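You operate a simulated robot arm through the tools that you are given. There is no shell and no other tool.

Carry out the task below with a simulated two-armed robot. There is one attempt and no reset: what you move stays moved.

Task
Clamp cover 56 and brush its dust off with the wash tray's cleaner.
Fine: clamp before brushing; brush back on the ledge, tray lid shut; the cover stays clamped. What is to be rubbed or washed off counts as gone when no trace of it is left.

It is judged by the outcome, as a careful person would: the job done as asked, and still so three seconds after it is handed in. It fails if anything else is knocked over, pushed out of place, dropped, spilled or broken. A push-on lid holds only when it is set on centred and level and pressed home; a screw cap is set on level and turned clockwise until tight.

Robot
Two 7-joint arms with fingered hands on one trunk that stands fixed in place. Base frame: the origin is at the foot of the trunk, x ahead of it, y to its left, z up; the work surface is at about z = 0.84. Lengths are in m, angles in rad, forces in N, time in s.
The left shoulder is at [0.06, 0.126, 1.205], the right one opposite. With the tool pointing down near the work surface each hand reaches from about 0.34 to 0.72 m from the base axis, measured 20 degrees to its own side. Payload 2.5 kg a hand.
The tool frame of a hand sits at the grasp point between the pads (the TCP): z along the fingers, y along the line on which they close. The tips reach 0.03 m beyond it. The gripper opens to 0.104 m; its body begins 0.035 m behind the TCP. The gripper is a hand of 5 fingers: y runs from the thumb to the fingers, the wrist lies at [-0.015, -0.104, -0.178] in the tool frame, and closing takes about 1.5 s.
Orientation is that of the tool frame in the base frame, as a unit quaternion [w, x, y, z]. With the fingers straight down and the wrist toward the robot, the tool's x, y and z point along [0, 1, 0], [1, 0, 0] and [0, 0, -1] of the base frame.

Tools
- The arms move only by the tool step_arm. It takes "left_rows", "right_rows" or both (then of equal length, played together; a hand with none holds still); each is one flat list of numbers, 7 for each row, row after row: the shift along the base's x, y, z in units of 25 mm (1.0 is 25 mm), then the turn, a rotation vector about the base's x, y, z in units of 8 degrees (1.0 is 8 degrees), then the opening, from 0 (shut) to 1 (fully open). In form: [tx, ty, tz, rx, ry, rz, hand, tx, ty, tz, rx, ry, rz, hand, ...]. A call has 1 to 20 rows; each row shifts and turns the commanded pose from where the row before left it. A call with a number of a shift or a turn outside -1 to 1 is refused whole. Each row takes 0.2 s and may step no farther than 0.05 m and 0.15 rad from the row before; otherwise, or with a gripper value out of range, the whole call is refused. A pose out of reach is approached as far as the arm can. The call stops where the force on the tool passes 40 N (or 10 N more than at its start, if that is more) or the arm is blocked; 0.2 s more then pass. Each finger travels about 0.153 m/s and halts on what it meets, pressing with about 25 N; the grip force reading is that of the motor and also rises with nothing between the fingers. The clock runs only during rows and for 0.2 s after the last one: add rows that do not move to give the fingers time. The reply holds the time, the measured pose of the TCP, the force on the tool along the base axes, the opening and the grip force, in the units named above and with some noise, with the torque about the TCP (base axes, N m) and any sound that the robot's microphone picked up.
- Cameras (640 x 400 px; columns grow to the right, rows downward): "scene" is now at [0.1205, -0.022, 1.4016]; the picture's right is [-0.27, -0.96, 0.00], its down [-0.64, 0.18, -0.74] and it looks along [0.71, -0.20, -0.67] (base axes); focal length 257 px, centre (320, 200). "left" rides on the left gripper at [-0.08, -0.078, -0.141] in its tool frame; the picture's right is [-0.78, -0.30, 0.56], its down [0.53, -0.78, 0.33] and it looks along [0.33, 0.56, 0.76] (tool axes); focal length 247 px, centre (320, 200). "right" rides on the right gripper at [0.08, -0.078, -0.141] in its tool frame; the picture's right is [-0.78, 0.30, -0.56], its down [-0.54, -0.78, 0.33] and it looks along [-0.33, 0.56, 0.76] (tool axes); focal length 247 px, centre (320, 200). There is no depth. A picture from a camera that has moved, and an enlarged one, comes with that camera's place and axes in the base frame and with its lens.
- get_image(camera): a new picture of that camera. No time passes.
- lift_body(by): slides the trunk up (or, below 0, down) by that many m; the arms and the scene camera ride with it, the base frame stays. It gives what a move gives, with no picture.
- hand_shape(shape, hand): the hand has 5 fingers and takes this shape, open, in about a second: jaw (thumb against the fingers, like two jaws); tri (thumb and two fingers); tip (a fingertip pinch); poke (one finger out to press); point (the index stretched); flat (the hand flat); cup (the hand cupped); fist (a fist). The gripper value then closes the fingers along that shape, each until it touches; the sizes above hold for jaw. It gives what a move gives, with no picture.
- turn_head(pan, tilt): turns the head with the scene camera to pan (to the left, within 1.501 rad either way) and tilt (down, from -0.506 to 1.204), counted from straight ahead of the robot. It gives what a move gives.
- close_up(camera, box): a new picture of the part [left, top, right, bottom] of that camera's present view, enlarged. No time passes.
- finish_job(): hands the job in; it is judged then, once.

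Nothing tells you positions but the pictures and the camera data. Unless the task says otherwise, let go and move clear before handing in.

The tools are called after "Emit:" as name(argument=value, ...) on one line, values as JSON. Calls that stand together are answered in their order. step_arm: Moves the arms, as the interface text tells. Its arguments: {"type":"object","properties":{"left_rows":{"type":"array","items":{"type":"number"}},"right_rows":{"type":"array","items":{"type":"number"}}},"required":[]} The other tools are called the same way: lift_body (by) moves the trunk up or down; hand_shape (shape, hand) gives the hand a shape; turn_head (pan, tilt) turns the head that bears the scene camera; get_image (camera) takes a picture; close_up (camera, box) takes an enlarged picture of a part of a camera's view; finish_job () hands the job in.

At the start:

```text
clock: 0.0
left_position: [0.5293, 0.0376, 1.22]
left_orientation: [0.0, 0.708, 0.707, 0.0]
left_ft_force: [0.3, 0.4, -0.7]
left_moment: [0.01, 0.01, 0.0]
left_width: 0.1037
left_grip_force: 0.2
left_shape: jaw
right_position: [0.3425, -0.3593, 1.0278]
right_orientation: [-0.154, 0.691, 0.691, -0.144]
right_ft_force: [-0.7, 0.0, 0.4]
right_moment: [0.0, 0.0, -0.03]
right_width: 0.1042
right_grip_force: 0.1
right_shape: jaw
trunk travel left (down, up): [-0.6, 0.34]
head pan, tilt (commanded): [-0.278, 0.735]
```

scene: 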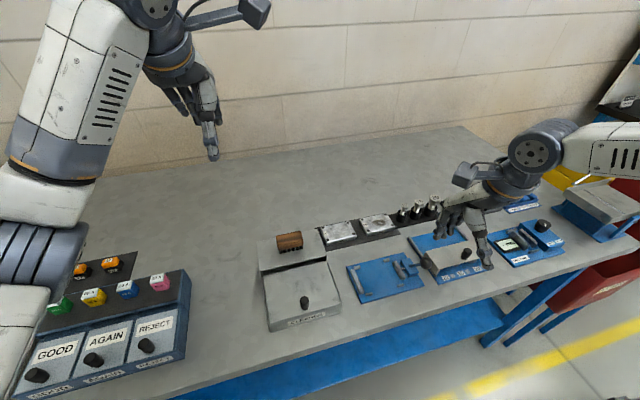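
right: 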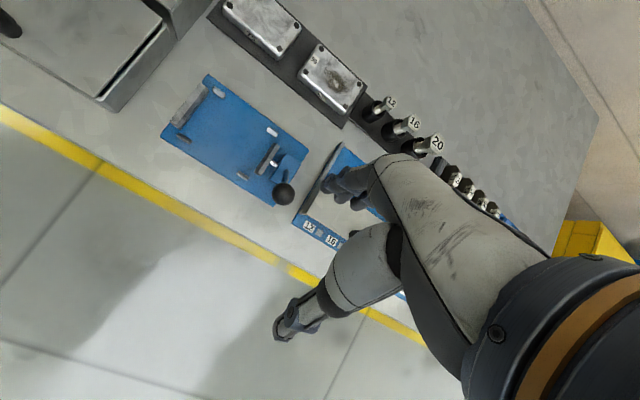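
left: 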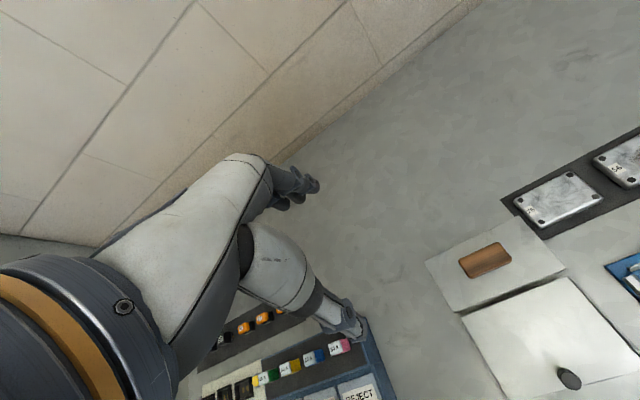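

I see a bench with a wash tray (lid with a knob, brush on its ledge), two cover plates, a blue clamp fixture and other stations. I'll look closer before moving.

Emit:
close_up(camera="scene", box=[240, 180, 460, 340])

Emit:
close_up(camera="right", box=[150, 0, 470, 200])

Emit:
close_up(camera="left", box=[400, 120, 640, 400])

```text
2.50 times, centred on (350, 260) of scene
camera zoom: at [0.1205, -0.022, 1.4016], right [-0.27, -0.96, 0.0], down [-0.64, 0.18, -0.74], along [0.71, -0.2, -0.67], focal length 642 px, centre (245, 50)
```

zoom: 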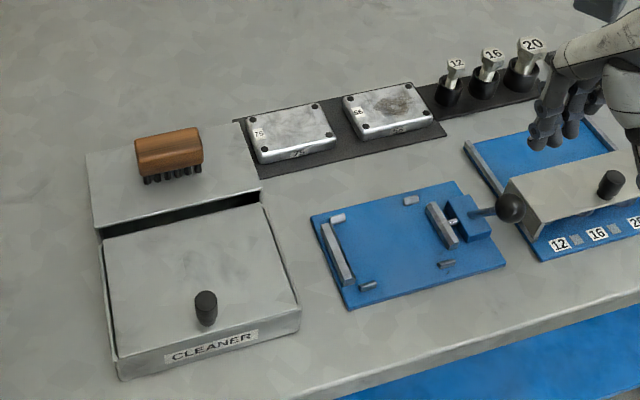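

```text
2.00 times, centred on (310, 100) of right
camera zoom: at [0.3293, -0.2819, 1.1908], right [0.5, -0.78, 0.37], down [-0.85, -0.53, 0.01], along [0.19, -0.32, -0.93], focal length 494 px, centre (340, 400)
```

zoom: 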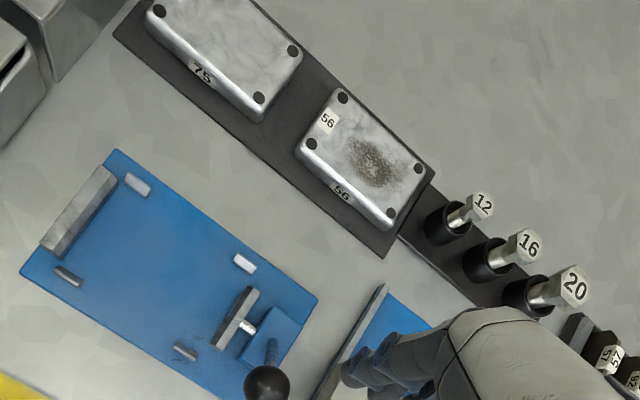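

```text
1.43 times, centred on (520, 260) of left
camera zoom: at [0.4523, -0.0415, 1.3617], right [-0.3, -0.78, -0.56], down [-0.78, 0.53, -0.33], along [0.56, 0.33, -0.76], focal length 353 px, centre (34, 114)
```

zoom: 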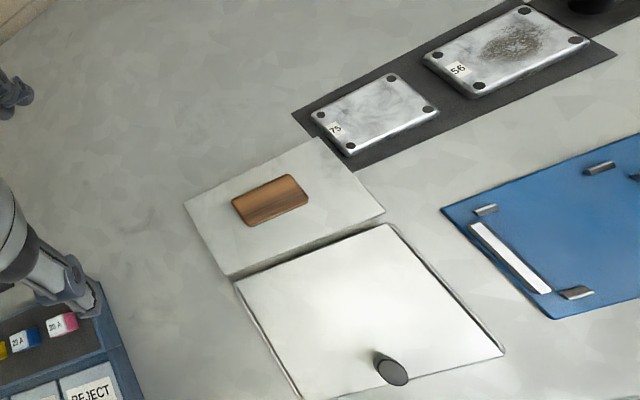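

The cover 56 (dusty) lies on a black mat at about [0.555, -0.32]; the clamp fixture is about [0.42, -0.23]; the tray with a knobbed lid is near [0.4, -0.05] with the brush on its rear ledge. I'll turn the head for a steeper view to measure the fixture.

Emit:
turn_head(pan=-0.45, tilt=0.95)

Emit:
get_image(camera="scene")

Emit:
close_up(camera="scene", box=[200, 100, 420, 240])

```text
clock: 0.7
left_position: [0.531, 0.0375, 1.2211]
left_orientation: [-0.001, 0.707, 0.707, 0.0]
left_ft_force: [0.0, 0.1, -0.1]
left_moment: [0.0, 0.0, 0.01]
left_width: 0.1034
left_grip_force: 0.0
left_shape: jaw
right_position: [0.3423, -0.359, 1.028]
right_orientation: [-0.156, 0.691, 0.691, -0.144]
right_ft_force: [-0.1, -0.1, -0.8]
right_moment: [0.0, 0.02, -0.01]
right_width: 0.1039
right_grip_force: 0.1
right_shape: jaw
trunk travel left (down, up): [-0.6, 0.34]
head pan, tilt (commanded): [-0.45, 0.949]
```

```text
taken
camera scene: at [0.1057, -0.0307, 1.3848], right [-0.43, -0.9, 0.0], down [-0.73, 0.35, -0.58], along [0.52, -0.25, -0.81], focal length 257 px, centre (320, 200)
```

scene: 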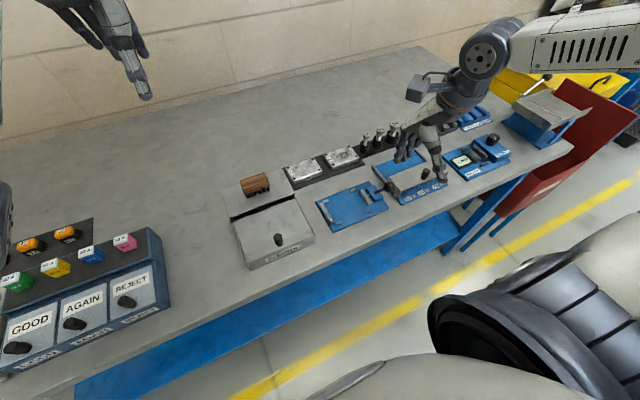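

```text
2.86 times, centred on (310, 170) of scene
camera zoom: at [0.1057, -0.0307, 1.3848], right [-0.43, -0.9, 0.0], down [-0.73, 0.35, -0.58], along [0.52, -0.25, -0.81], focal length 734 px, centre (349, 286)
```

zoom: 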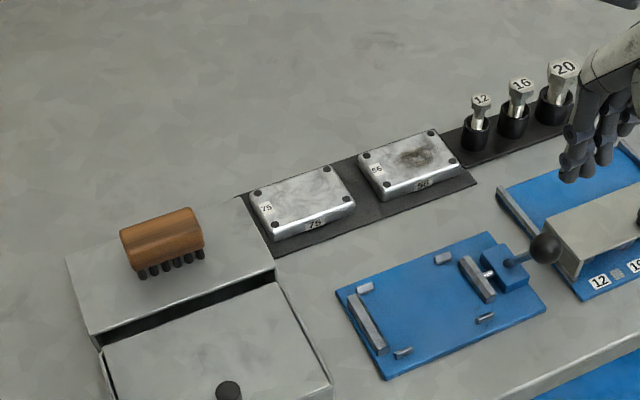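

I see the tray, lid and fixture from another angle. I'll look at the lid and its edges closely to learn how it opens.

Emit:
close_up(camera="scene", box=[220, 165, 320, 275])

Emit:
close_up(camera="scene", box=[305, 165, 405, 235])

Emit:
close_up(camera="scene", box=[380, 80, 540, 210])

Emit:
close_up(camera="scene", box=[0, 200, 180, 380])

```text
3.64 times, centred on (270, 220) of scene
camera zoom: at [0.1057, -0.0307, 1.3848], right [-0.43, -0.9, 0.0], down [-0.73, 0.35, -0.58], along [0.52, -0.25, -0.81], focal length 934 px, centre (502, 127)
```

zoom: 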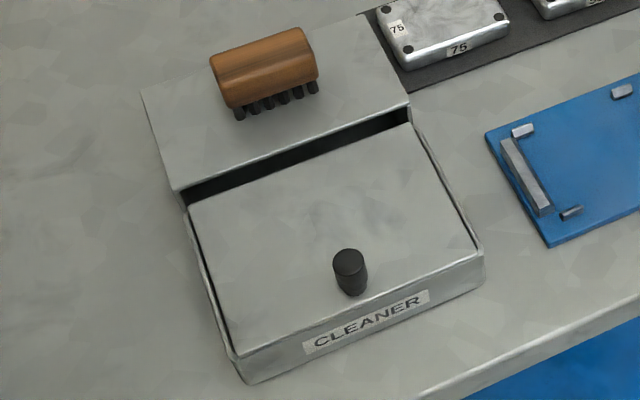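

```text
5.71 times, centred on (355, 200) of scene
camera zoom: at [0.1057, -0.0307, 1.3848], right [-0.43, -0.9, 0.0], down [-0.73, 0.35, -0.58], along [0.52, -0.25, -0.81], focal length 1468 px, centre (120, 200)
```

zoom: 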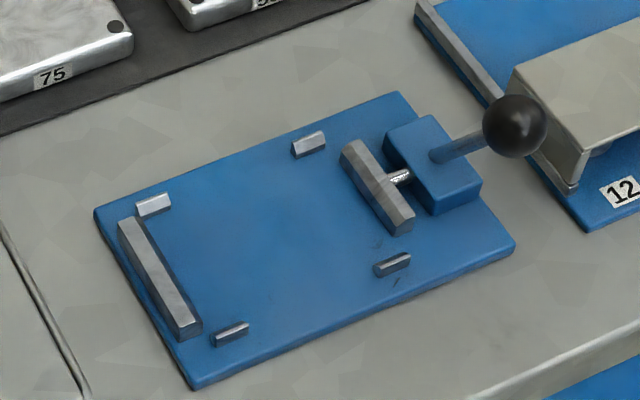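

```text
3.08 times, centred on (460, 145) of scene
camera zoom: at [0.1057, -0.0307, 1.3848], right [-0.43, -0.9, 0.0], down [-0.73, 0.35, -0.58], along [0.52, -0.25, -0.81], focal length 790 px, centre (-111, 369)
```

zoom: 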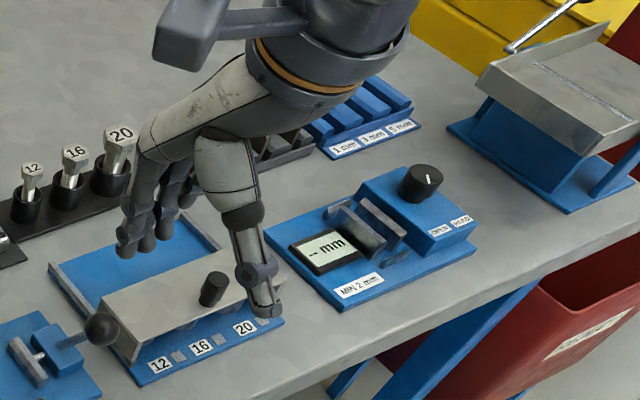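

```text
2.22 times, centred on (90, 290) of scene
camera zoom: at [0.1057, -0.0307, 1.3848], right [-0.43, -0.9, 0.0], down [-0.73, 0.35, -0.58], along [0.52, -0.25, -0.81], focal length 571 px, centre (831, 0)
```

zoom: 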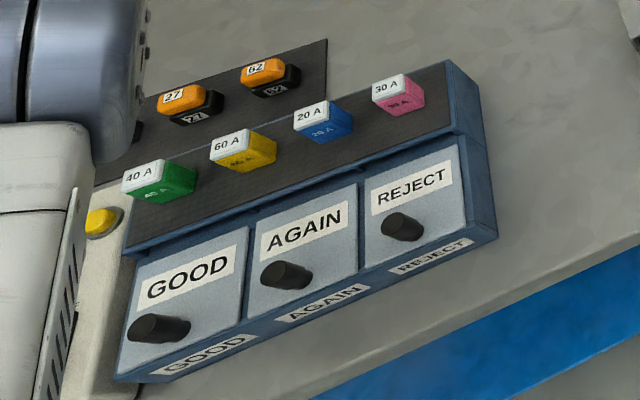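

The tray lid sits between side walls with a dark slot under the rear ledge, so it may slide or hinge; I'll learn more from closer views. Next I turn the right hand to point straight down and move it over the fixture to look with its camera.

Emit:
step_arm(right_rows=[1, 1, 0.3, 0, -1, 0, 1, 0.5, 1, 0.3, 0, -1, 0, 1, 0.5, 1, 0, 0, -1, 0, 1, 0, 0.5, 0, 0, 0, 0, 1])

Emit:
get_image(camera="right")

Emit:
get_image(camera="scene")

```text
clock: 1.7
left_position: [0.5309, 0.0382, 1.2204]
left_orientation: [0.0, 0.707, 0.707, 0.0]
left_ft_force: [-0.8, -0.5, 0.6]
left_moment: [0.06, -0.01, 0.02]
left_width: 0.1038
left_grip_force: 0.1
left_shape: jaw
right_position: [0.3915, -0.2724, 1.0446]
right_orientation: [-0.006, 0.706, 0.708, 0.004]
right_ft_force: [0.6, -0.3, 0.6]
right_moment: [0.0, -0.04, 0.02]
right_width: 0.1038
right_grip_force: 0.1
right_shape: jaw
trunk travel left (down, up): [-0.6, 0.34]
head pan, tilt (commanded): [-0.45, 0.949]
```

```text
taken
camera right: at [0.3143, -0.1941, 1.1871], right [0.3, -0.78, 0.54], down [-0.78, -0.53, -0.34], along [0.55, -0.32, -0.77], focal length 247 px, centre (320, 200)
```

right: 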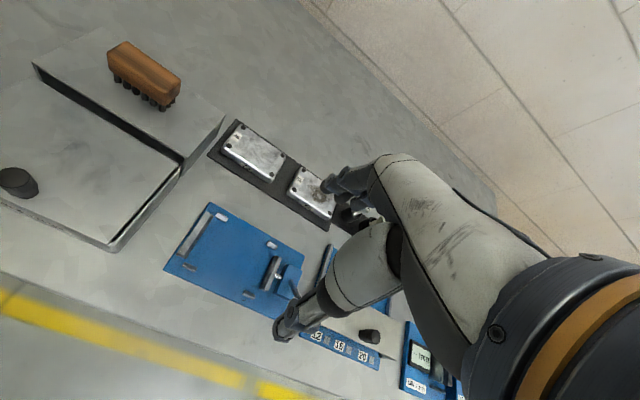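

```text
taken
camera scene: at [0.1057, -0.0306, 1.3848], right [-0.44, -0.9, 0.0], down [-0.73, 0.35, -0.58], along [0.52, -0.25, -0.81], focal length 257 px, centre (320, 200)
```

scene: 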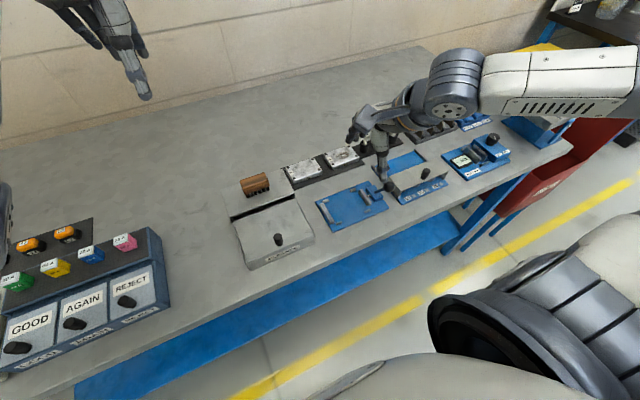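

The right camera now sees the tray side and the fixture. I'll enlarge those parts.

Emit:
close_up(camera="right", box=[0, 30, 240, 260])

Emit:
close_up(camera="right", box=[150, 110, 400, 330])

```text
1.74 times, centred on (120, 145) of right
camera zoom: at [0.3143, -0.1941, 1.1871], right [0.3, -0.78, 0.54], down [-0.78, -0.53, -0.34], along [0.55, -0.32, -0.77], focal length 430 px, centre (668, 296)
```

zoom: 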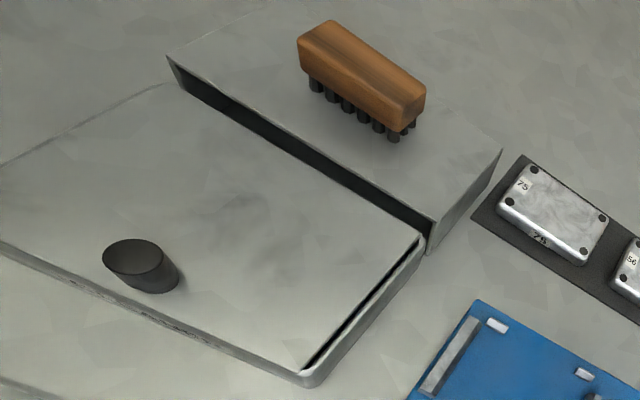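

```text
1.82 times, centred on (275, 220) of right
camera zoom: at [0.3143, -0.1941, 1.1871], right [0.3, -0.78, 0.54], down [-0.78, -0.53, -0.34], along [0.55, -0.32, -0.77], focal length 449 px, centre (402, 164)
```

zoom: 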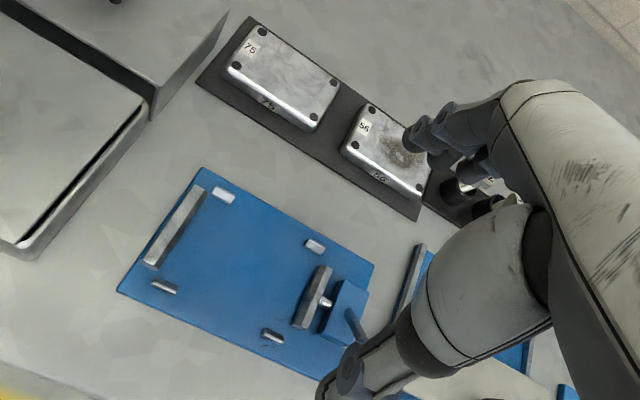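

The fixture lies at about x 0.365–0.436 between the stop pins and y −0.194 to −0.299 between the jaws. I'll zoom further to judge pin height, jaw height and the cover's thickness.

Emit:
close_up(camera="right", box=[160, 195, 240, 275])

Emit:
close_up(camera="right", box=[220, 230, 310, 330])

Emit:
close_up(camera="right", box=[260, 140, 360, 240])

Emit:
close_up(camera="scene", box=[310, 130, 390, 180])

```text
5.00 times, centred on (200, 235) of right
camera zoom: at [0.3143, -0.1941, 1.1871], right [0.3, -0.78, 0.54], down [-0.78, -0.53, -0.34], along [0.55, -0.32, -0.77], focal length 1235 px, centre (920, 25)
```

zoom: 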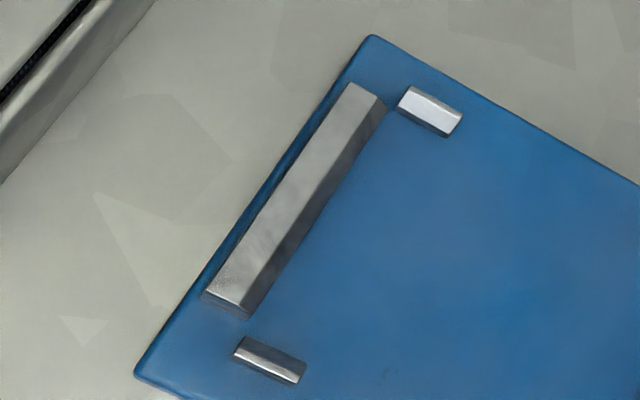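

```text
4.00 times, centred on (265, 280) of right
camera zoom: at [0.3143, -0.1941, 1.1871], right [0.3, -0.78, 0.54], down [-0.78, -0.53, -0.34], along [0.55, -0.32, -0.77], focal length 988 px, centre (540, -120)
```

zoom: 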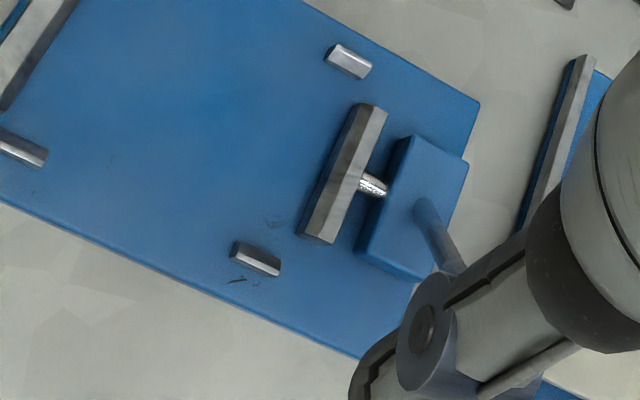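

```text
4.00 times, centred on (310, 190) of right
camera zoom: at [0.3143, -0.1941, 1.1871], right [0.3, -0.78, 0.54], down [-0.78, -0.53, -0.34], along [0.55, -0.32, -0.77], focal length 988 px, centre (360, 240)
```

zoom: 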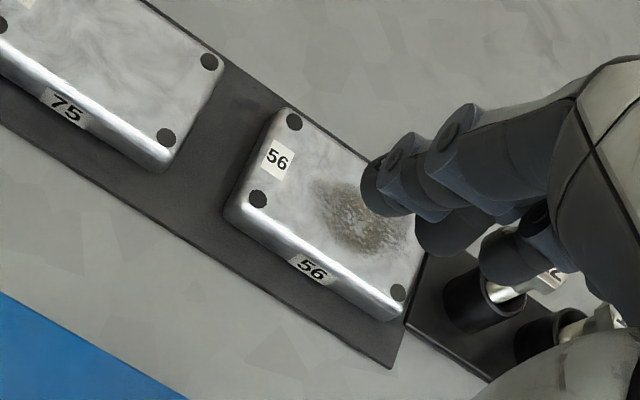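

```text
8.00 times, centred on (350, 155) of scene
camera zoom: at [0.1057, -0.0306, 1.3848], right [-0.44, -0.9, 0.0], down [-0.73, 0.35, -0.58], along [0.52, -0.25, -0.81], focal length 2055 px, centre (80, 560)
```

zoom: 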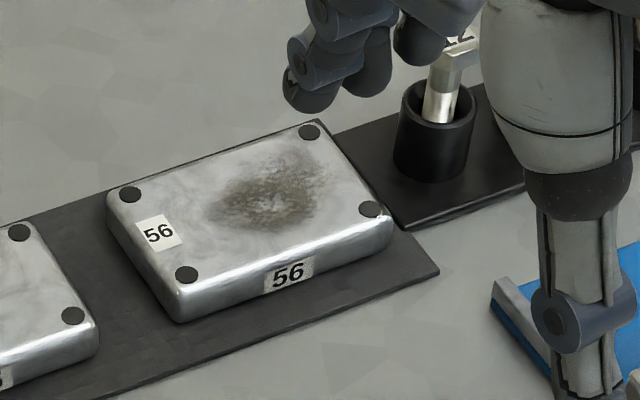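

The cover is about 0.086 × 0.057 × 0.018 m, lying square to the axes. I want to know the clamp lever's pivot better, so I zoom on it.

Emit:
close_up(camera="scene", box=[360, 165, 410, 215])

Emit:
close_up(camera="left", box=[540, 150, 640, 400])

```text
8.00 times, centred on (385, 190) of scene
camera zoom: at [0.1057, -0.0306, 1.3848], right [-0.44, -0.9, 0.0], down [-0.73, 0.35, -0.58], along [0.52, -0.25, -0.81], focal length 2055 px, centre (-200, 280)
```

zoom: 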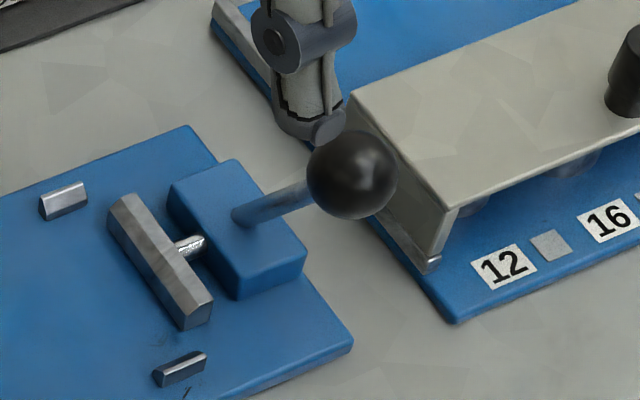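

```text
1.60 times, centred on (590, 275) of left
camera zoom: at [0.4523, -0.0413, 1.3616], right [-0.3, -0.78, -0.56], down [-0.78, 0.53, -0.33], along [0.56, 0.33, -0.76], focal length 395 px, centre (-112, 80)
```

zoom: 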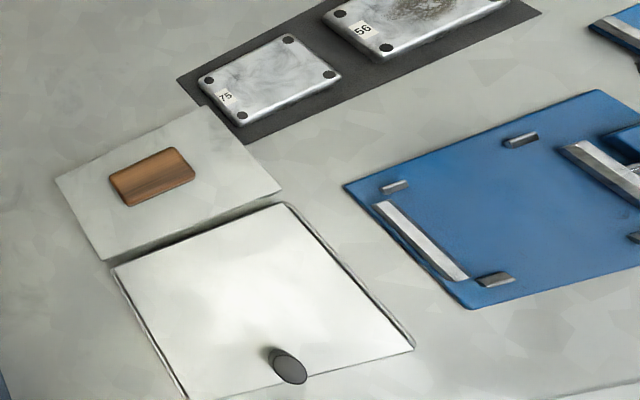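

The clamp lever leans from the block at [0.40, −0.327, 0.875] up toward the robot to a ball near [0.37, −0.337, 0.915]. First the cover: I raise the right hand toward it and try the three-finger shape so the fingers fit between the stop pins.

Emit:
step_arm(right_rows=[1, 0, 0, 0, 0, 0, 1, 1, 0, 0, 0, 0, 0, 1, 1, -0.3, 0, 0, 0, 0, 1, 1, -0.5, 0, 0, 0, 0, 1, 0.5, -0.5, 0, 0, 0, 0, 1, 0, 0, 0, 0, 0, 0, 1])

Emit:
hand_shape(hand="right", shape="tri")

Emit:
get_image(camera="right")

Emit:
close_up(camera="scene", box=[300, 70, 460, 190])

```text
clock: 3.1
left_position: [0.5306, 0.0381, 1.222]
left_orientation: [0.001, 0.707, 0.707, 0.0]
left_ft_force: [0.4, -0.6, -0.3]
left_moment: [-0.01, 0.01, -0.01]
left_width: 0.1038
left_grip_force: 0.1
left_shape: jaw
right_position: [0.5056, -0.3061, 1.0444]
right_orientation: [-0.006, 0.707, 0.707, 0.003]
right_ft_force: [-0.5, 0.1, -0.1]
right_moment: [0.0, -0.02, 0.03]
right_width: 0.1038
right_grip_force: 0.1
right_shape: jaw
trunk travel left (down, up): [-0.6, 0.34]
head pan, tilt (commanded): [-0.45, 0.949]
```

```text
clock: 4.0
left_position: [0.5303, 0.0372, 1.2212]
left_orientation: [0.0, 0.707, 0.707, 0.001]
left_ft_force: [0.7, -0.2, -0.1]
left_moment: [0.0, 0.03, -0.01]
left_width: 0.1037
left_grip_force: 0.0
left_shape: jaw
right_position: [0.5059, -0.3067, 1.0451]
right_orientation: [-0.007, 0.706, 0.709, 0.003]
right_ft_force: [-0.2, 0.0, 0.5]
right_moment: [0.0, 0.0, 0.03]
right_width: 0.1037
right_grip_force: 0.0
right_shape: tri
trunk travel left (down, up): [-0.6, 0.34]
head pan, tilt (commanded): [-0.45, 0.949]
```

```text
taken
camera right: at [0.4271, -0.2284, 1.187], right [0.3, -0.78, 0.54], down [-0.78, -0.53, -0.34], along [0.55, -0.32, -0.77], focal length 247 px, centre (320, 200)
```

right: 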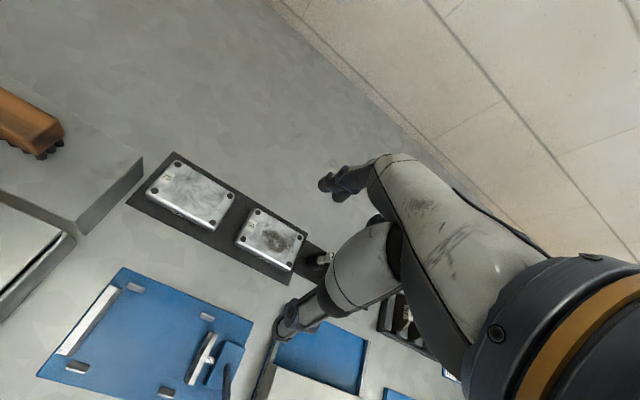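

```text
3.33 times, centred on (380, 130) of scene
camera zoom: at [0.1057, -0.0308, 1.3848], right [-0.44, -0.9, 0.0], down [-0.73, 0.35, -0.58], along [0.52, -0.25, -0.81], focal length 856 px, centre (120, 433)
```

zoom: 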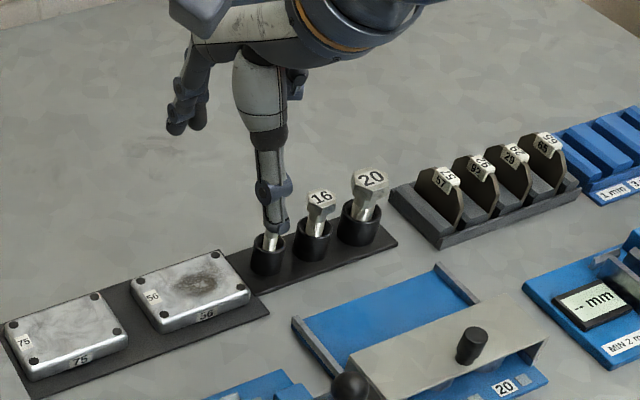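

In the tri shape two fingers stand opposite the thumb and should fit between the pins. I move over cover 56 at about [0.556, −0.317] and come down to a hover for a check.

Emit:
step_arm(right_rows=[1, -0.3, 0, 0, 0, 0, 1, 1, -0.28, 0, 0, 0, 0, 1, 0, 0, -1, 0, 0, 0, 1, 0, 0, -1, 0, 0, 0, 1, 0, 0, -1, 0, 0, 0, 1, 0, 0, -1, 0, 0, 0, 1, 0, 0, 0, 0, 0, 0, 1])

Emit:
close_up(camera="right", box=[200, 100, 440, 380])

Emit:
close_up(camera="scene", box=[290, 90, 430, 190])

```text
clock: 5.6
left_position: [0.5295, 0.0388, 1.2202]
left_orientation: [-0.001, 0.707, 0.707, -0.001]
left_ft_force: [0.3, -0.5, -0.1]
left_moment: [0.01, 0.0, -0.01]
left_width: 0.1034
left_grip_force: 0.0
left_shape: jaw
right_position: [0.5559, -0.3206, 0.943]
right_orientation: [-0.007, 0.706, 0.708, 0.003]
right_ft_force: [0.2, -0.2, -0.6]
right_moment: [0.03, -0.01, 0.01]
right_width: 0.1037
right_grip_force: 0.1
right_shape: tri
trunk travel left (down, up): [-0.6, 0.34]
head pan, tilt (commanded): [-0.45, 0.949]
```

```text
1.43 times, centred on (320, 240) of right
camera zoom: at [0.478, -0.2431, 1.0859], right [0.3, -0.78, 0.54], down [-0.78, -0.53, -0.34], along [0.55, -0.32, -0.77], focal length 353 px, centre (320, 143)
```

zoom: 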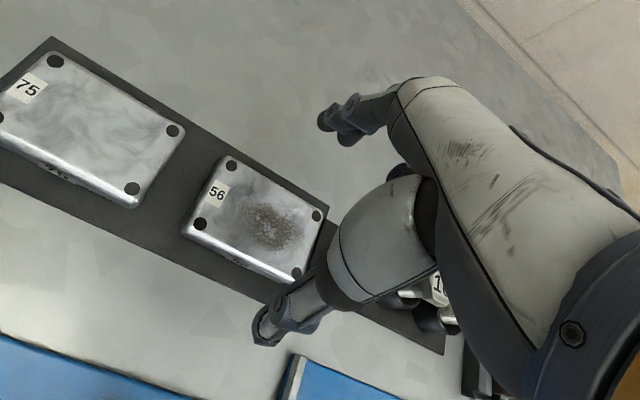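

```text
4.00 times, centred on (360, 140) of scene
camera zoom: at [0.1056, -0.0307, 1.3848], right [-0.44, -0.9, 0.0], down [-0.73, 0.35, -0.58], along [0.52, -0.25, -0.81], focal length 1027 px, centre (160, 440)
```

zoom: 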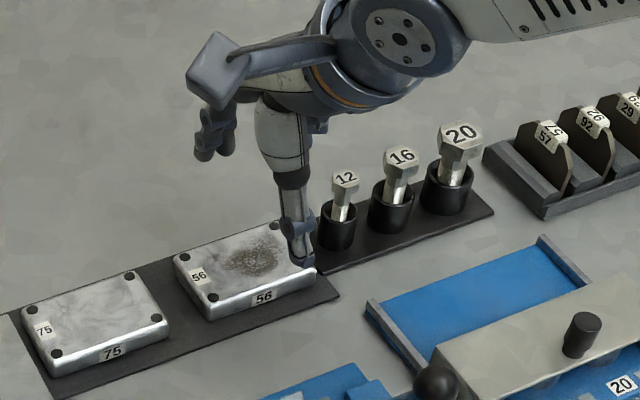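

The hand hovers centred over cover 56 (center about [0.558, −0.316]). I go down and close on it.

Emit:
step_arm(right_rows=[0.08, 0, -1, -0.1, -0.04, 0, 1, 0, 0, -1, 0, 0, 0, 1, 0, 0, -0.6, 0, 0, 0, 1, 0, 0, 0, 0, 0, 0, 1])

Emit:
close_up(camera="right", box=[200, 100, 440, 380])

Emit:
close_up(camera="scene", box=[310, 110, 410, 180])

```text
clock: 6.6
left_position: [0.5309, 0.0372, 1.2203]
left_orientation: [0.0, 0.707, 0.707, 0.0]
left_ft_force: [0.1, -0.9, 0.2]
left_moment: [-0.01, 0.01, -0.04]
left_width: 0.1035
left_grip_force: 0.1
left_shape: jaw
right_position: [0.5532, -0.322, 0.9031]
right_orientation: [0.0, 0.706, 0.709, -0.001]
right_ft_force: [-0.8, 0.0, 0.6]
right_moment: [0.02, 0.0, -0.02]
right_width: 0.1038
right_grip_force: 0.1
right_shape: tri
right hand out of reach, approached as far as the arm can: row 2, 3
trunk travel left (down, up): [-0.6, 0.34]
head pan, tilt (commanded): [-0.45, 0.949]
```

```text
1.43 times, centred on (320, 240) of right
camera zoom: at [0.4735, -0.2421, 1.0448], right [0.3, -0.77, 0.56], down [-0.78, -0.54, -0.33], along [0.56, -0.33, -0.76], focal length 353 px, centre (320, 143)
```

zoom: 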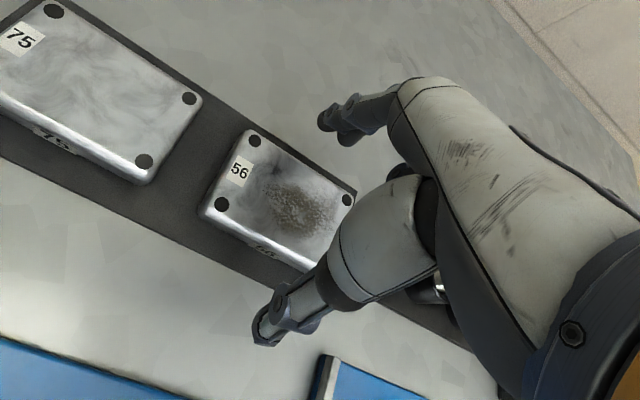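

```text
5.71 times, centred on (360, 145) of scene
camera zoom: at [0.1056, -0.0309, 1.3848], right [-0.44, -0.9, 0.0], down [-0.73, 0.35, -0.58], along [0.52, -0.25, -0.81], focal length 1468 px, centre (91, 514)
```

zoom: 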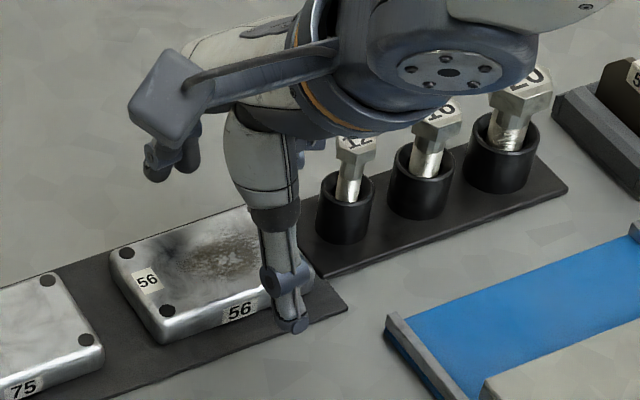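

The arm could not go lower than 0.903 from this trunk height. I'll raise the hand a bit and lower the trunk, then come down again.

Emit:
step_arm(right_rows=[0, 0, 1, 0, 0, 0, 1, 0, 0, 1, 0, 0, 0, 1, 0, 0, 0, 0, 0, 0, 1])

Emit:
lift_body(by=-0.05)

```text
clock: 7.4
left_position: [0.5302, 0.0374, 1.2205]
left_orientation: [0.0, 0.707, 0.707, 0.001]
left_ft_force: [-0.2, -0.2, 0.7]
left_moment: [-0.04, -0.02, 0.02]
left_width: 0.1037
left_grip_force: 0.1
left_shape: jaw
right_position: [0.553, -0.3214, 0.9558]
right_orientation: [0.0, 0.706, 0.708, 0.0]
right_ft_force: [-0.3, 0.4, -0.7]
right_moment: [0.01, -0.02, 0.01]
right_width: 0.1038
right_grip_force: 0.1
right_shape: tri
trunk travel left (down, up): [-0.6, 0.34]
head pan, tilt (commanded): [-0.45, 0.949]
```

```text
clock: 8.4
left_position: [0.5299, 0.0377, 1.1702]
left_orientation: [0.0, 0.707, 0.707, 0.0]
left_ft_force: [0.6, -0.3, 0.1]
left_moment: [-0.02, -0.02, 0.0]
left_width: 0.1039
left_grip_force: 0.0
left_shape: jaw
right_position: [0.5514, -0.3229, 0.9047]
right_orientation: [0.0, 0.706, 0.708, 0.0]
right_ft_force: [-0.4, -0.4, 0.8]
right_moment: [0.01, 0.0, -0.01]
right_width: 0.1037
right_grip_force: 0.1
right_shape: tri
trunk travel left (down, up): [-0.55, 0.39]
head pan, tilt (commanded): [-0.45, 0.949]
```

The trunk is 5 cm lower and the hand is at z 0.905 over the cover. I go down the remaining 27 mm.

Emit:
step_arm(right_rows=[0.2, 0.06, -0.5, 0, 0, 0, 1, 0, 0, -0.55, 0, 0, 0, 1, 0, 0, 0, 0, 0, 0, 1])

Emit:
close_up(camera="right", box=[200, 100, 440, 380])

Emit:
close_up(camera="scene", box=[310, 90, 410, 160])

```text
clock: 9.2
left_position: [0.53, 0.0381, 1.1723]
left_orientation: [0.0, 0.707, 0.708, 0.001]
left_ft_force: [0.4, -0.8, -0.7]
left_moment: [0.01, 0.01, 0.06]
left_width: 0.1036
left_grip_force: 0.1
left_shape: jaw
right_position: [0.5574, -0.32, 0.8788]
right_orientation: [0.001, 0.706, 0.709, 0.0]
right_ft_force: [0.4, 0.1, 0.1]
right_moment: [-0.01, -0.02, 0.01]
right_width: 0.1038
right_grip_force: 0.1
right_shape: tri
trunk travel left (down, up): [-0.55, 0.39]
head pan, tilt (commanded): [-0.45, 0.949]
```

```text
1.43 times, centred on (320, 240) of right
camera zoom: at [0.4784, -0.241, 1.02], right [0.3, -0.78, 0.56], down [-0.78, -0.54, -0.33], along [0.56, -0.33, -0.76], focal length 353 px, centre (320, 143)
```

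zoom: 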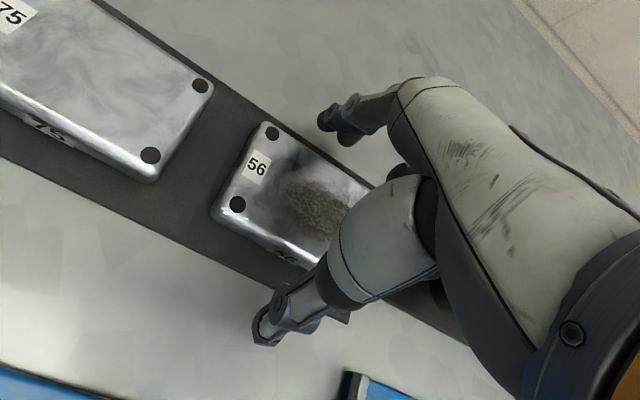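

```text
5.71 times, centred on (360, 125) of scene
camera zoom: at [0.1056, -0.0307, 1.3348], right [-0.44, -0.9, 0.0], down [-0.73, 0.35, -0.58], along [0.52, -0.25, -0.81], focal length 1468 px, centre (91, 629)
```

zoom: 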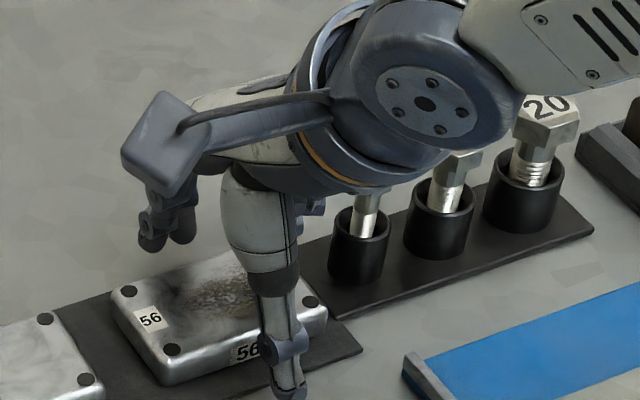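

The fingers straddle the cover with the tips near its base. I close the hand on it.

Emit:
step_arm(right_rows=[0, 0, 0, 0, 0, 0, 0.7, 0, 0, 0, 0, 0, 0, 0.5, 0, 0, 0, 0, 0, 0, 0.3, 0, 0, 0, 0, 0, 0, 0.1, 0, 0, 0, 0, 0, 0, 0, 0, 0, 0, 0, 0, 0, 0, 0, 0, 0, 0, 0, 0, 0])

Emit:
close_up(camera="right", box=[200, 100, 440, 380])

Emit:
close_up(camera="scene", box=[310, 90, 410, 160])

```text
clock: 10.8
left_position: [0.5291, 0.0391, 1.17]
left_orientation: [-0.001, 0.707, 0.707, 0.0]
left_ft_force: [-0.2, 0.9, -0.7]
left_moment: [-0.02, -0.01, 0.02]
left_width: 0.1038
left_grip_force: 0.1
left_shape: jaw
right_position: [0.5561, -0.3203, 0.8779]
right_orientation: [-0.001, 0.706, 0.708, 0.0]
right_ft_force: [0.4, 0.0, 1.1]
right_moment: [0.01, 0.03, 0.04]
right_width: 0.0537
right_grip_force: 24.7
right_shape: tri
trunk travel left (down, up): [-0.55, 0.39]
head pan, tilt (commanded): [-0.45, 0.949]
```

```text
1.43 times, centred on (320, 240) of right
camera zoom: at [0.4784, -0.241, 1.0199], right [0.3, -0.78, 0.56], down [-0.78, -0.54, -0.33], along [0.56, -0.33, -0.76], focal length 353 px, centre (320, 143)
```

zoom: 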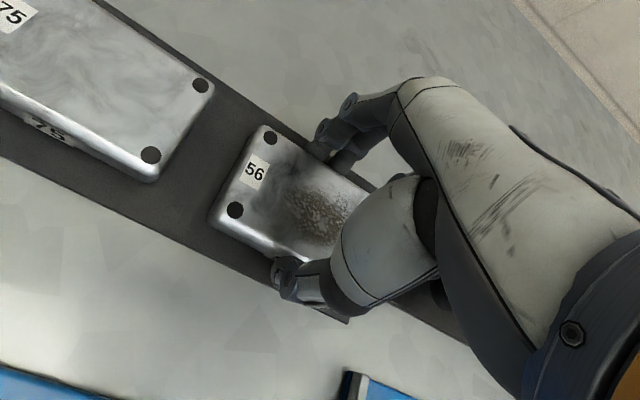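

```text
5.71 times, centred on (360, 125) of scene
camera zoom: at [0.1058, -0.0308, 1.3347], right [-0.44, -0.9, 0.0], down [-0.73, 0.35, -0.58], along [0.52, -0.25, -0.81], focal length 1468 px, centre (91, 629)
```

zoom: 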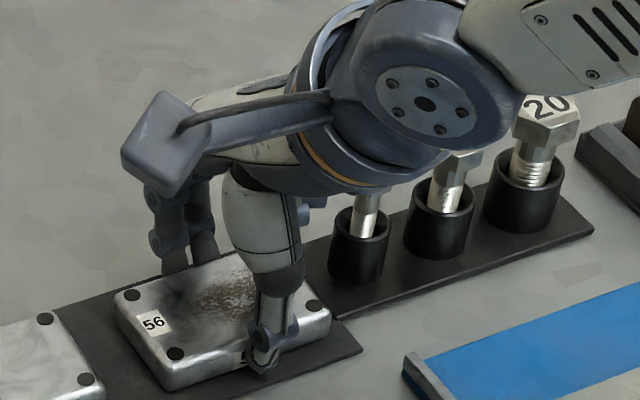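

The cover is gripped (width 0.054, 25 N). I lift it straight up and check that it hangs level.

Emit:
step_arm(right_rows=[0, 0, 0.5, 0, 0, 0, 0, 0, 0, 0.8, 0, 0, 0, 0, 0, 0, 1, 0, 0, 0, 0, 0, 0, 1, 0, 0, 0, 0, 0, 0, 0.5, 0, 0, 0, 0, 0, 0, 0, 0, 0, 0, 0])

Emit:
close_up(camera="right", box=[200, 100, 440, 380])

Emit:
close_up(camera="scene", box=[310, 60, 430, 160])

```text
clock: 12.2
left_position: [0.53, 0.0369, 1.1712]
left_orientation: [0.0, 0.708, 0.706, -0.001]
left_ft_force: [-0.2, -0.2, 0.4]
left_moment: [-0.01, -0.01, 0.02]
left_width: 0.1037
left_grip_force: 0.0
left_shape: jaw
right_position: [0.5557, -0.3201, 0.9724]
right_orientation: [0.0, 0.706, 0.708, 0.0]
right_ft_force: [0.0, 0.3, -2.9]
right_moment: [0.01, 0.03, 0.02]
right_width: 0.0539
right_grip_force: 25.2
right_shape: tri
trunk travel left (down, up): [-0.55, 0.39]
head pan, tilt (commanded): [-0.45, 0.949]
```

```text
1.43 times, centred on (320, 240) of right
camera zoom: at [0.4772, -0.2403, 1.1143], right [0.3, -0.78, 0.56], down [-0.78, -0.54, -0.33], along [0.56, -0.33, -0.76], focal length 353 px, centre (320, 143)
```

zoom: 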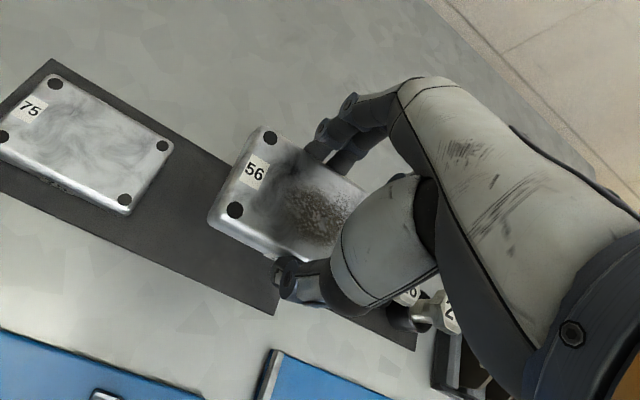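

```text
4.00 times, centred on (370, 110) of scene
camera zoom: at [0.1058, -0.0309, 1.3347], right [-0.44, -0.9, 0.0], down [-0.73, 0.35, -0.58], along [0.52, -0.25, -0.81], focal length 1027 px, centre (120, 560)
```

zoom: 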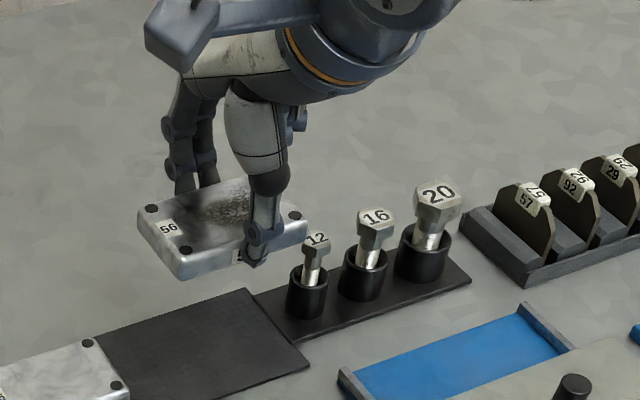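

The cover is held level, about centred on the grasp point. I carry it over the fixture at this height.

Emit:
step_arm(right_rows=[-0.6, 0.5, 0, 0, 0, 0, 0, -0.9, 0.5, 0, 0, 0, 0, 0, -1, 0.5, 0, 0, 0, 0, 0, -1, 0.4, 0, 0, 0, 0, 0, -1, 0.4, 0, 0, 0, 0, 0, -1, 0.38, 0, 0, 0, 0, 0, -0.67, 0.2, 0, 0, 0, 0, 0, 0, 0, 0, 0, 0, 0, 0])

Emit:
get_image(camera="right")

Emit:
close_up(camera="scene", box=[290, 110, 430, 230])

```text
clock: 14.0
left_position: [0.53, 0.036, 1.1708]
left_orientation: [0.001, 0.708, 0.706, 0.0]
left_ft_force: [0.1, 0.2, -0.2]
left_moment: [-0.02, 0.01, 0.04]
left_width: 0.1037
left_grip_force: 0.0
left_shape: jaw
right_position: [0.4045, -0.2455, 0.9731]
right_orientation: [0.0, 0.706, 0.708, 0.0]
right_ft_force: [-0.8, -0.2, -0.6]
right_moment: [-0.03, 0.03, 0.03]
right_width: 0.0541
right_grip_force: 25.1
right_shape: tri
trunk travel left (down, up): [-0.55, 0.39]
head pan, tilt (commanded): [-0.45, 0.949]
```

```text
taken
camera right: at [0.3254, -0.1656, 1.1147], right [0.3, -0.78, 0.56], down [-0.78, -0.54, -0.33], along [0.56, -0.33, -0.76], focal length 247 px, centre (320, 200)
```

right: 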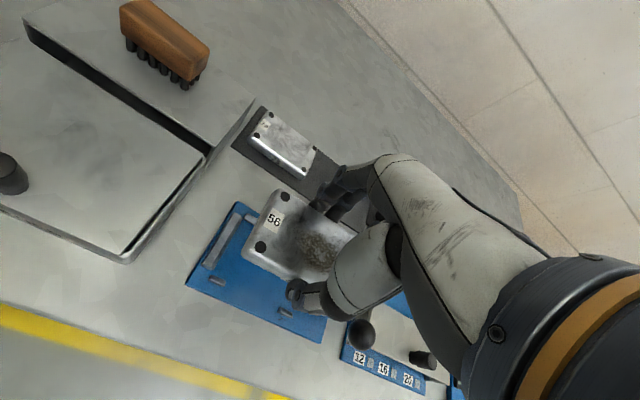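

```text
3.33 times, centred on (360, 170) of scene
camera zoom: at [0.1058, -0.0308, 1.3348], right [-0.44, -0.9, 0.0], down [-0.73, 0.35, -0.58], along [0.52, -0.25, -0.81], focal length 856 px, centre (187, 300)
```

zoom: 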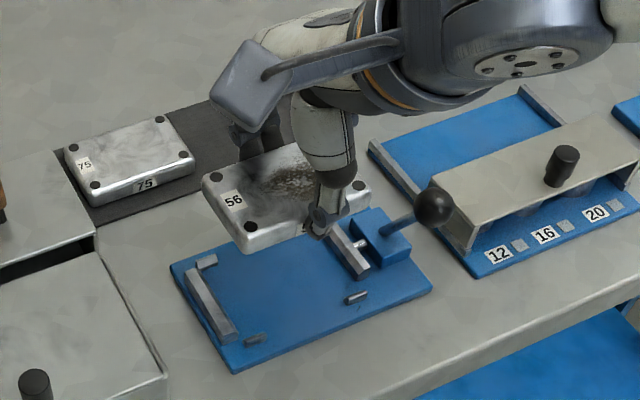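

The cover hovers over the fixture. I zoom on pins, jaws and cover edges to line it up exactly.

Emit:
close_up(camera="right", box=[180, 180, 380, 350])

Emit:
close_up(camera="scene", box=[335, 155, 405, 215])

```text
2.35 times, centred on (280, 265) of right
camera zoom: at [0.3254, -0.1656, 1.1147], right [0.3, -0.78, 0.56], down [-0.78, -0.54, -0.33], along [0.56, -0.33, -0.76], focal length 581 px, centre (414, 47)
```

zoom: 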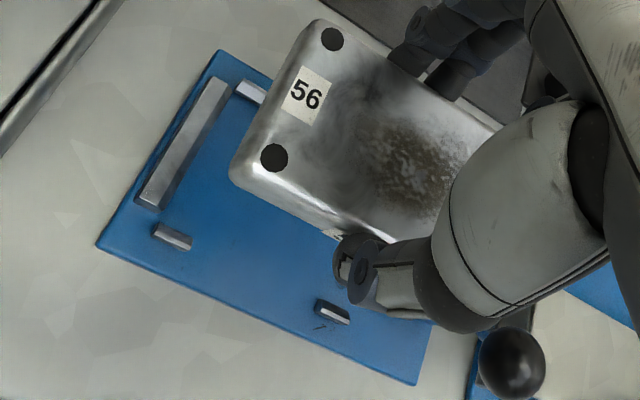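

```text
6.67 times, centred on (370, 185) of scene
camera zoom: at [0.1058, -0.0308, 1.3348], right [-0.44, -0.9, 0.0], down [-0.73, 0.35, -0.58], along [0.52, -0.25, -0.81], focal length 1712 px, centre (-13, 300)
```

zoom: 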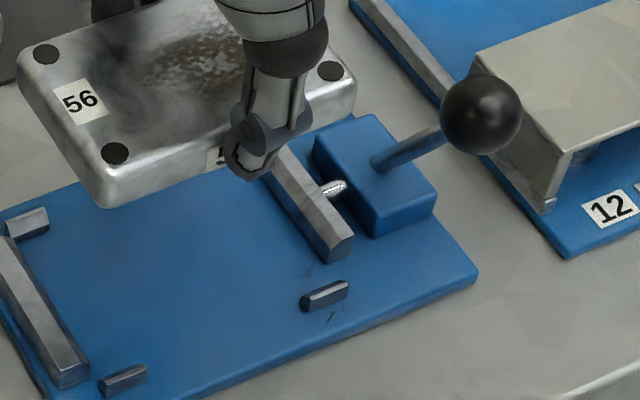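

Measured: pins centre x ≈ 0.402, jaw faces y ≈ −0.196 and −0.294, cover centre now [0.403, −0.242]. I shift about −1.5 mm in x and −4 mm in y, then come down to just above the plate.

Emit:
step_arm(right_rows=[-0.06, -0.15, 0, 0, 0, 0, 0, 0, 0, -1, 0, 0, 0, 0, 0, 0, -1, 0, 0, 0, 0, 0, 0, -0.9, 0, 0, 0, 0, 0, 0, 0, 0, 0, 0, 0])

Emit:
close_up(camera="right", box=[180, 180, 380, 350])

Emit:
close_up(camera="scene", box=[320, 155, 400, 215])

```text
clock: 15.2
left_position: [0.5295, 0.0382, 1.1713]
left_orientation: [0.0, 0.706, 0.708, 0.0]
left_ft_force: [0.6, -0.6, 0.7]
left_moment: [0.02, 0.02, 0.01]
left_width: 0.1036
left_grip_force: 0.1
left_shape: jaw
right_position: [0.3993, -0.2519, 0.899]
right_orientation: [0.0, 0.706, 0.708, 0.0]
right_ft_force: [-0.9, 0.1, -1.3]
right_moment: [-0.01, 0.0, 0.0]
right_width: 0.0538
right_grip_force: 24.8
right_shape: tri
trunk travel left (down, up): [-0.55, 0.39]
head pan, tilt (commanded): [-0.45, 0.949]
```

```text
2.35 times, centred on (280, 265) of right
camera zoom: at [0.3211, -0.1727, 1.0411], right [0.3, -0.78, 0.56], down [-0.78, -0.54, -0.33], along [0.56, -0.33, -0.76], focal length 581 px, centre (414, 47)
```

zoom: 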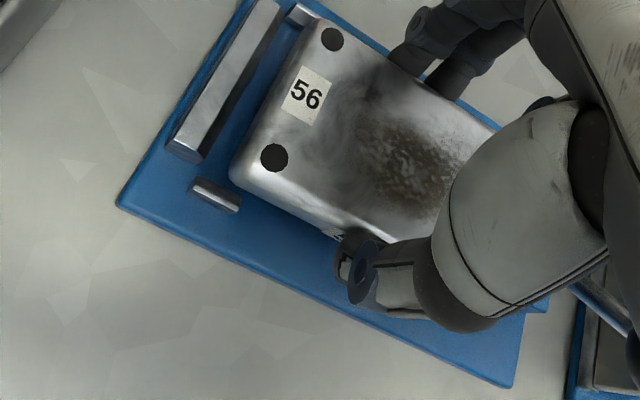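

```text
6.67 times, centred on (360, 185) of scene
camera zoom: at [0.1058, -0.0308, 1.3348], right [-0.44, -0.9, 0.0], down [-0.73, 0.35, -0.58], along [0.52, -0.25, -0.81], focal length 1712 px, centre (53, 300)
```

zoom: 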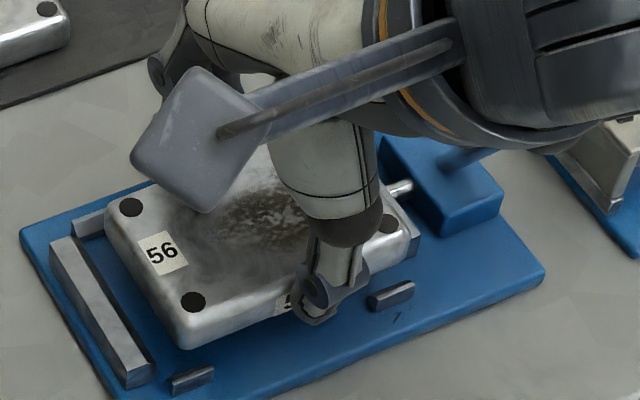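

The arm had lagged a little: the cover centre is now about [0.399, −0.250]. I shift +3 mm in x and +4.5 mm in y and check again before lowering.

Emit:
step_arm(right_rows=[0.11, 0.18, 0, 0, 0, 0, 0, 0, 0, 0, 0, 0, 0, 0, 0, 0, 0, 0, 0, 0, 0])

Emit:
close_up(camera="right", box=[180, 180, 380, 350])

Emit:
close_up(camera="scene", box=[320, 155, 400, 215])

```text
clock: 16.0
left_position: [0.5316, 0.038, 1.1709]
left_orientation: [0.0, 0.707, 0.707, 0.0]
left_ft_force: [0.7, 0.5, 0.4]
left_moment: [-0.02, 0.01, -0.01]
left_width: 0.1035
left_grip_force: 0.2
left_shape: jaw
right_position: [0.4022, -0.2491, 0.9002]
right_orientation: [0.0, 0.706, 0.709, 0.0]
right_ft_force: [-0.6, -0.2, -0.4]
right_moment: [0.01, 0.03, 0.02]
right_width: 0.054
right_grip_force: 24.7
right_shape: tri
trunk travel left (down, up): [-0.55, 0.39]
head pan, tilt (commanded): [-0.45, 0.949]
```

```text
2.35 times, centred on (280, 265) of right
camera zoom: at [0.3239, -0.1687, 1.0412], right [0.3, -0.78, 0.56], down [-0.78, -0.54, -0.33], along [0.56, -0.33, -0.76], focal length 581 px, centre (414, 47)
```

zoom: 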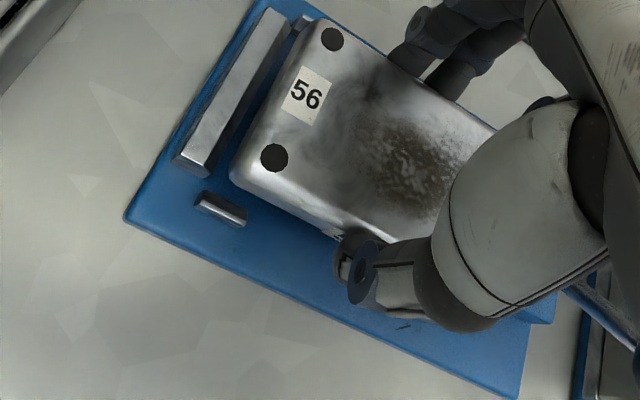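

```text
6.67 times, centred on (360, 185) of scene
camera zoom: at [0.1058, -0.0308, 1.3348], right [-0.44, -0.9, 0.0], down [-0.73, 0.35, -0.58], along [0.52, -0.25, -0.81], focal length 1712 px, centre (53, 300)
```

zoom: 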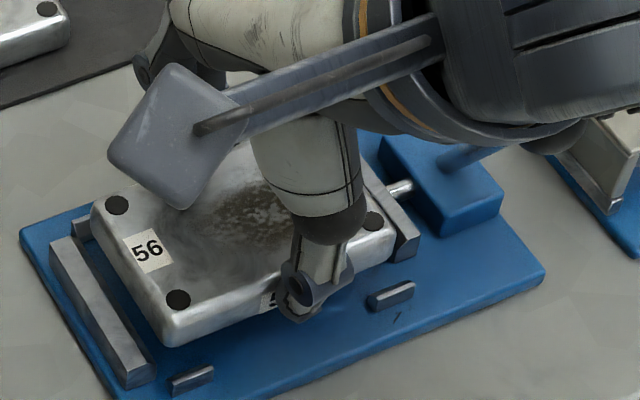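

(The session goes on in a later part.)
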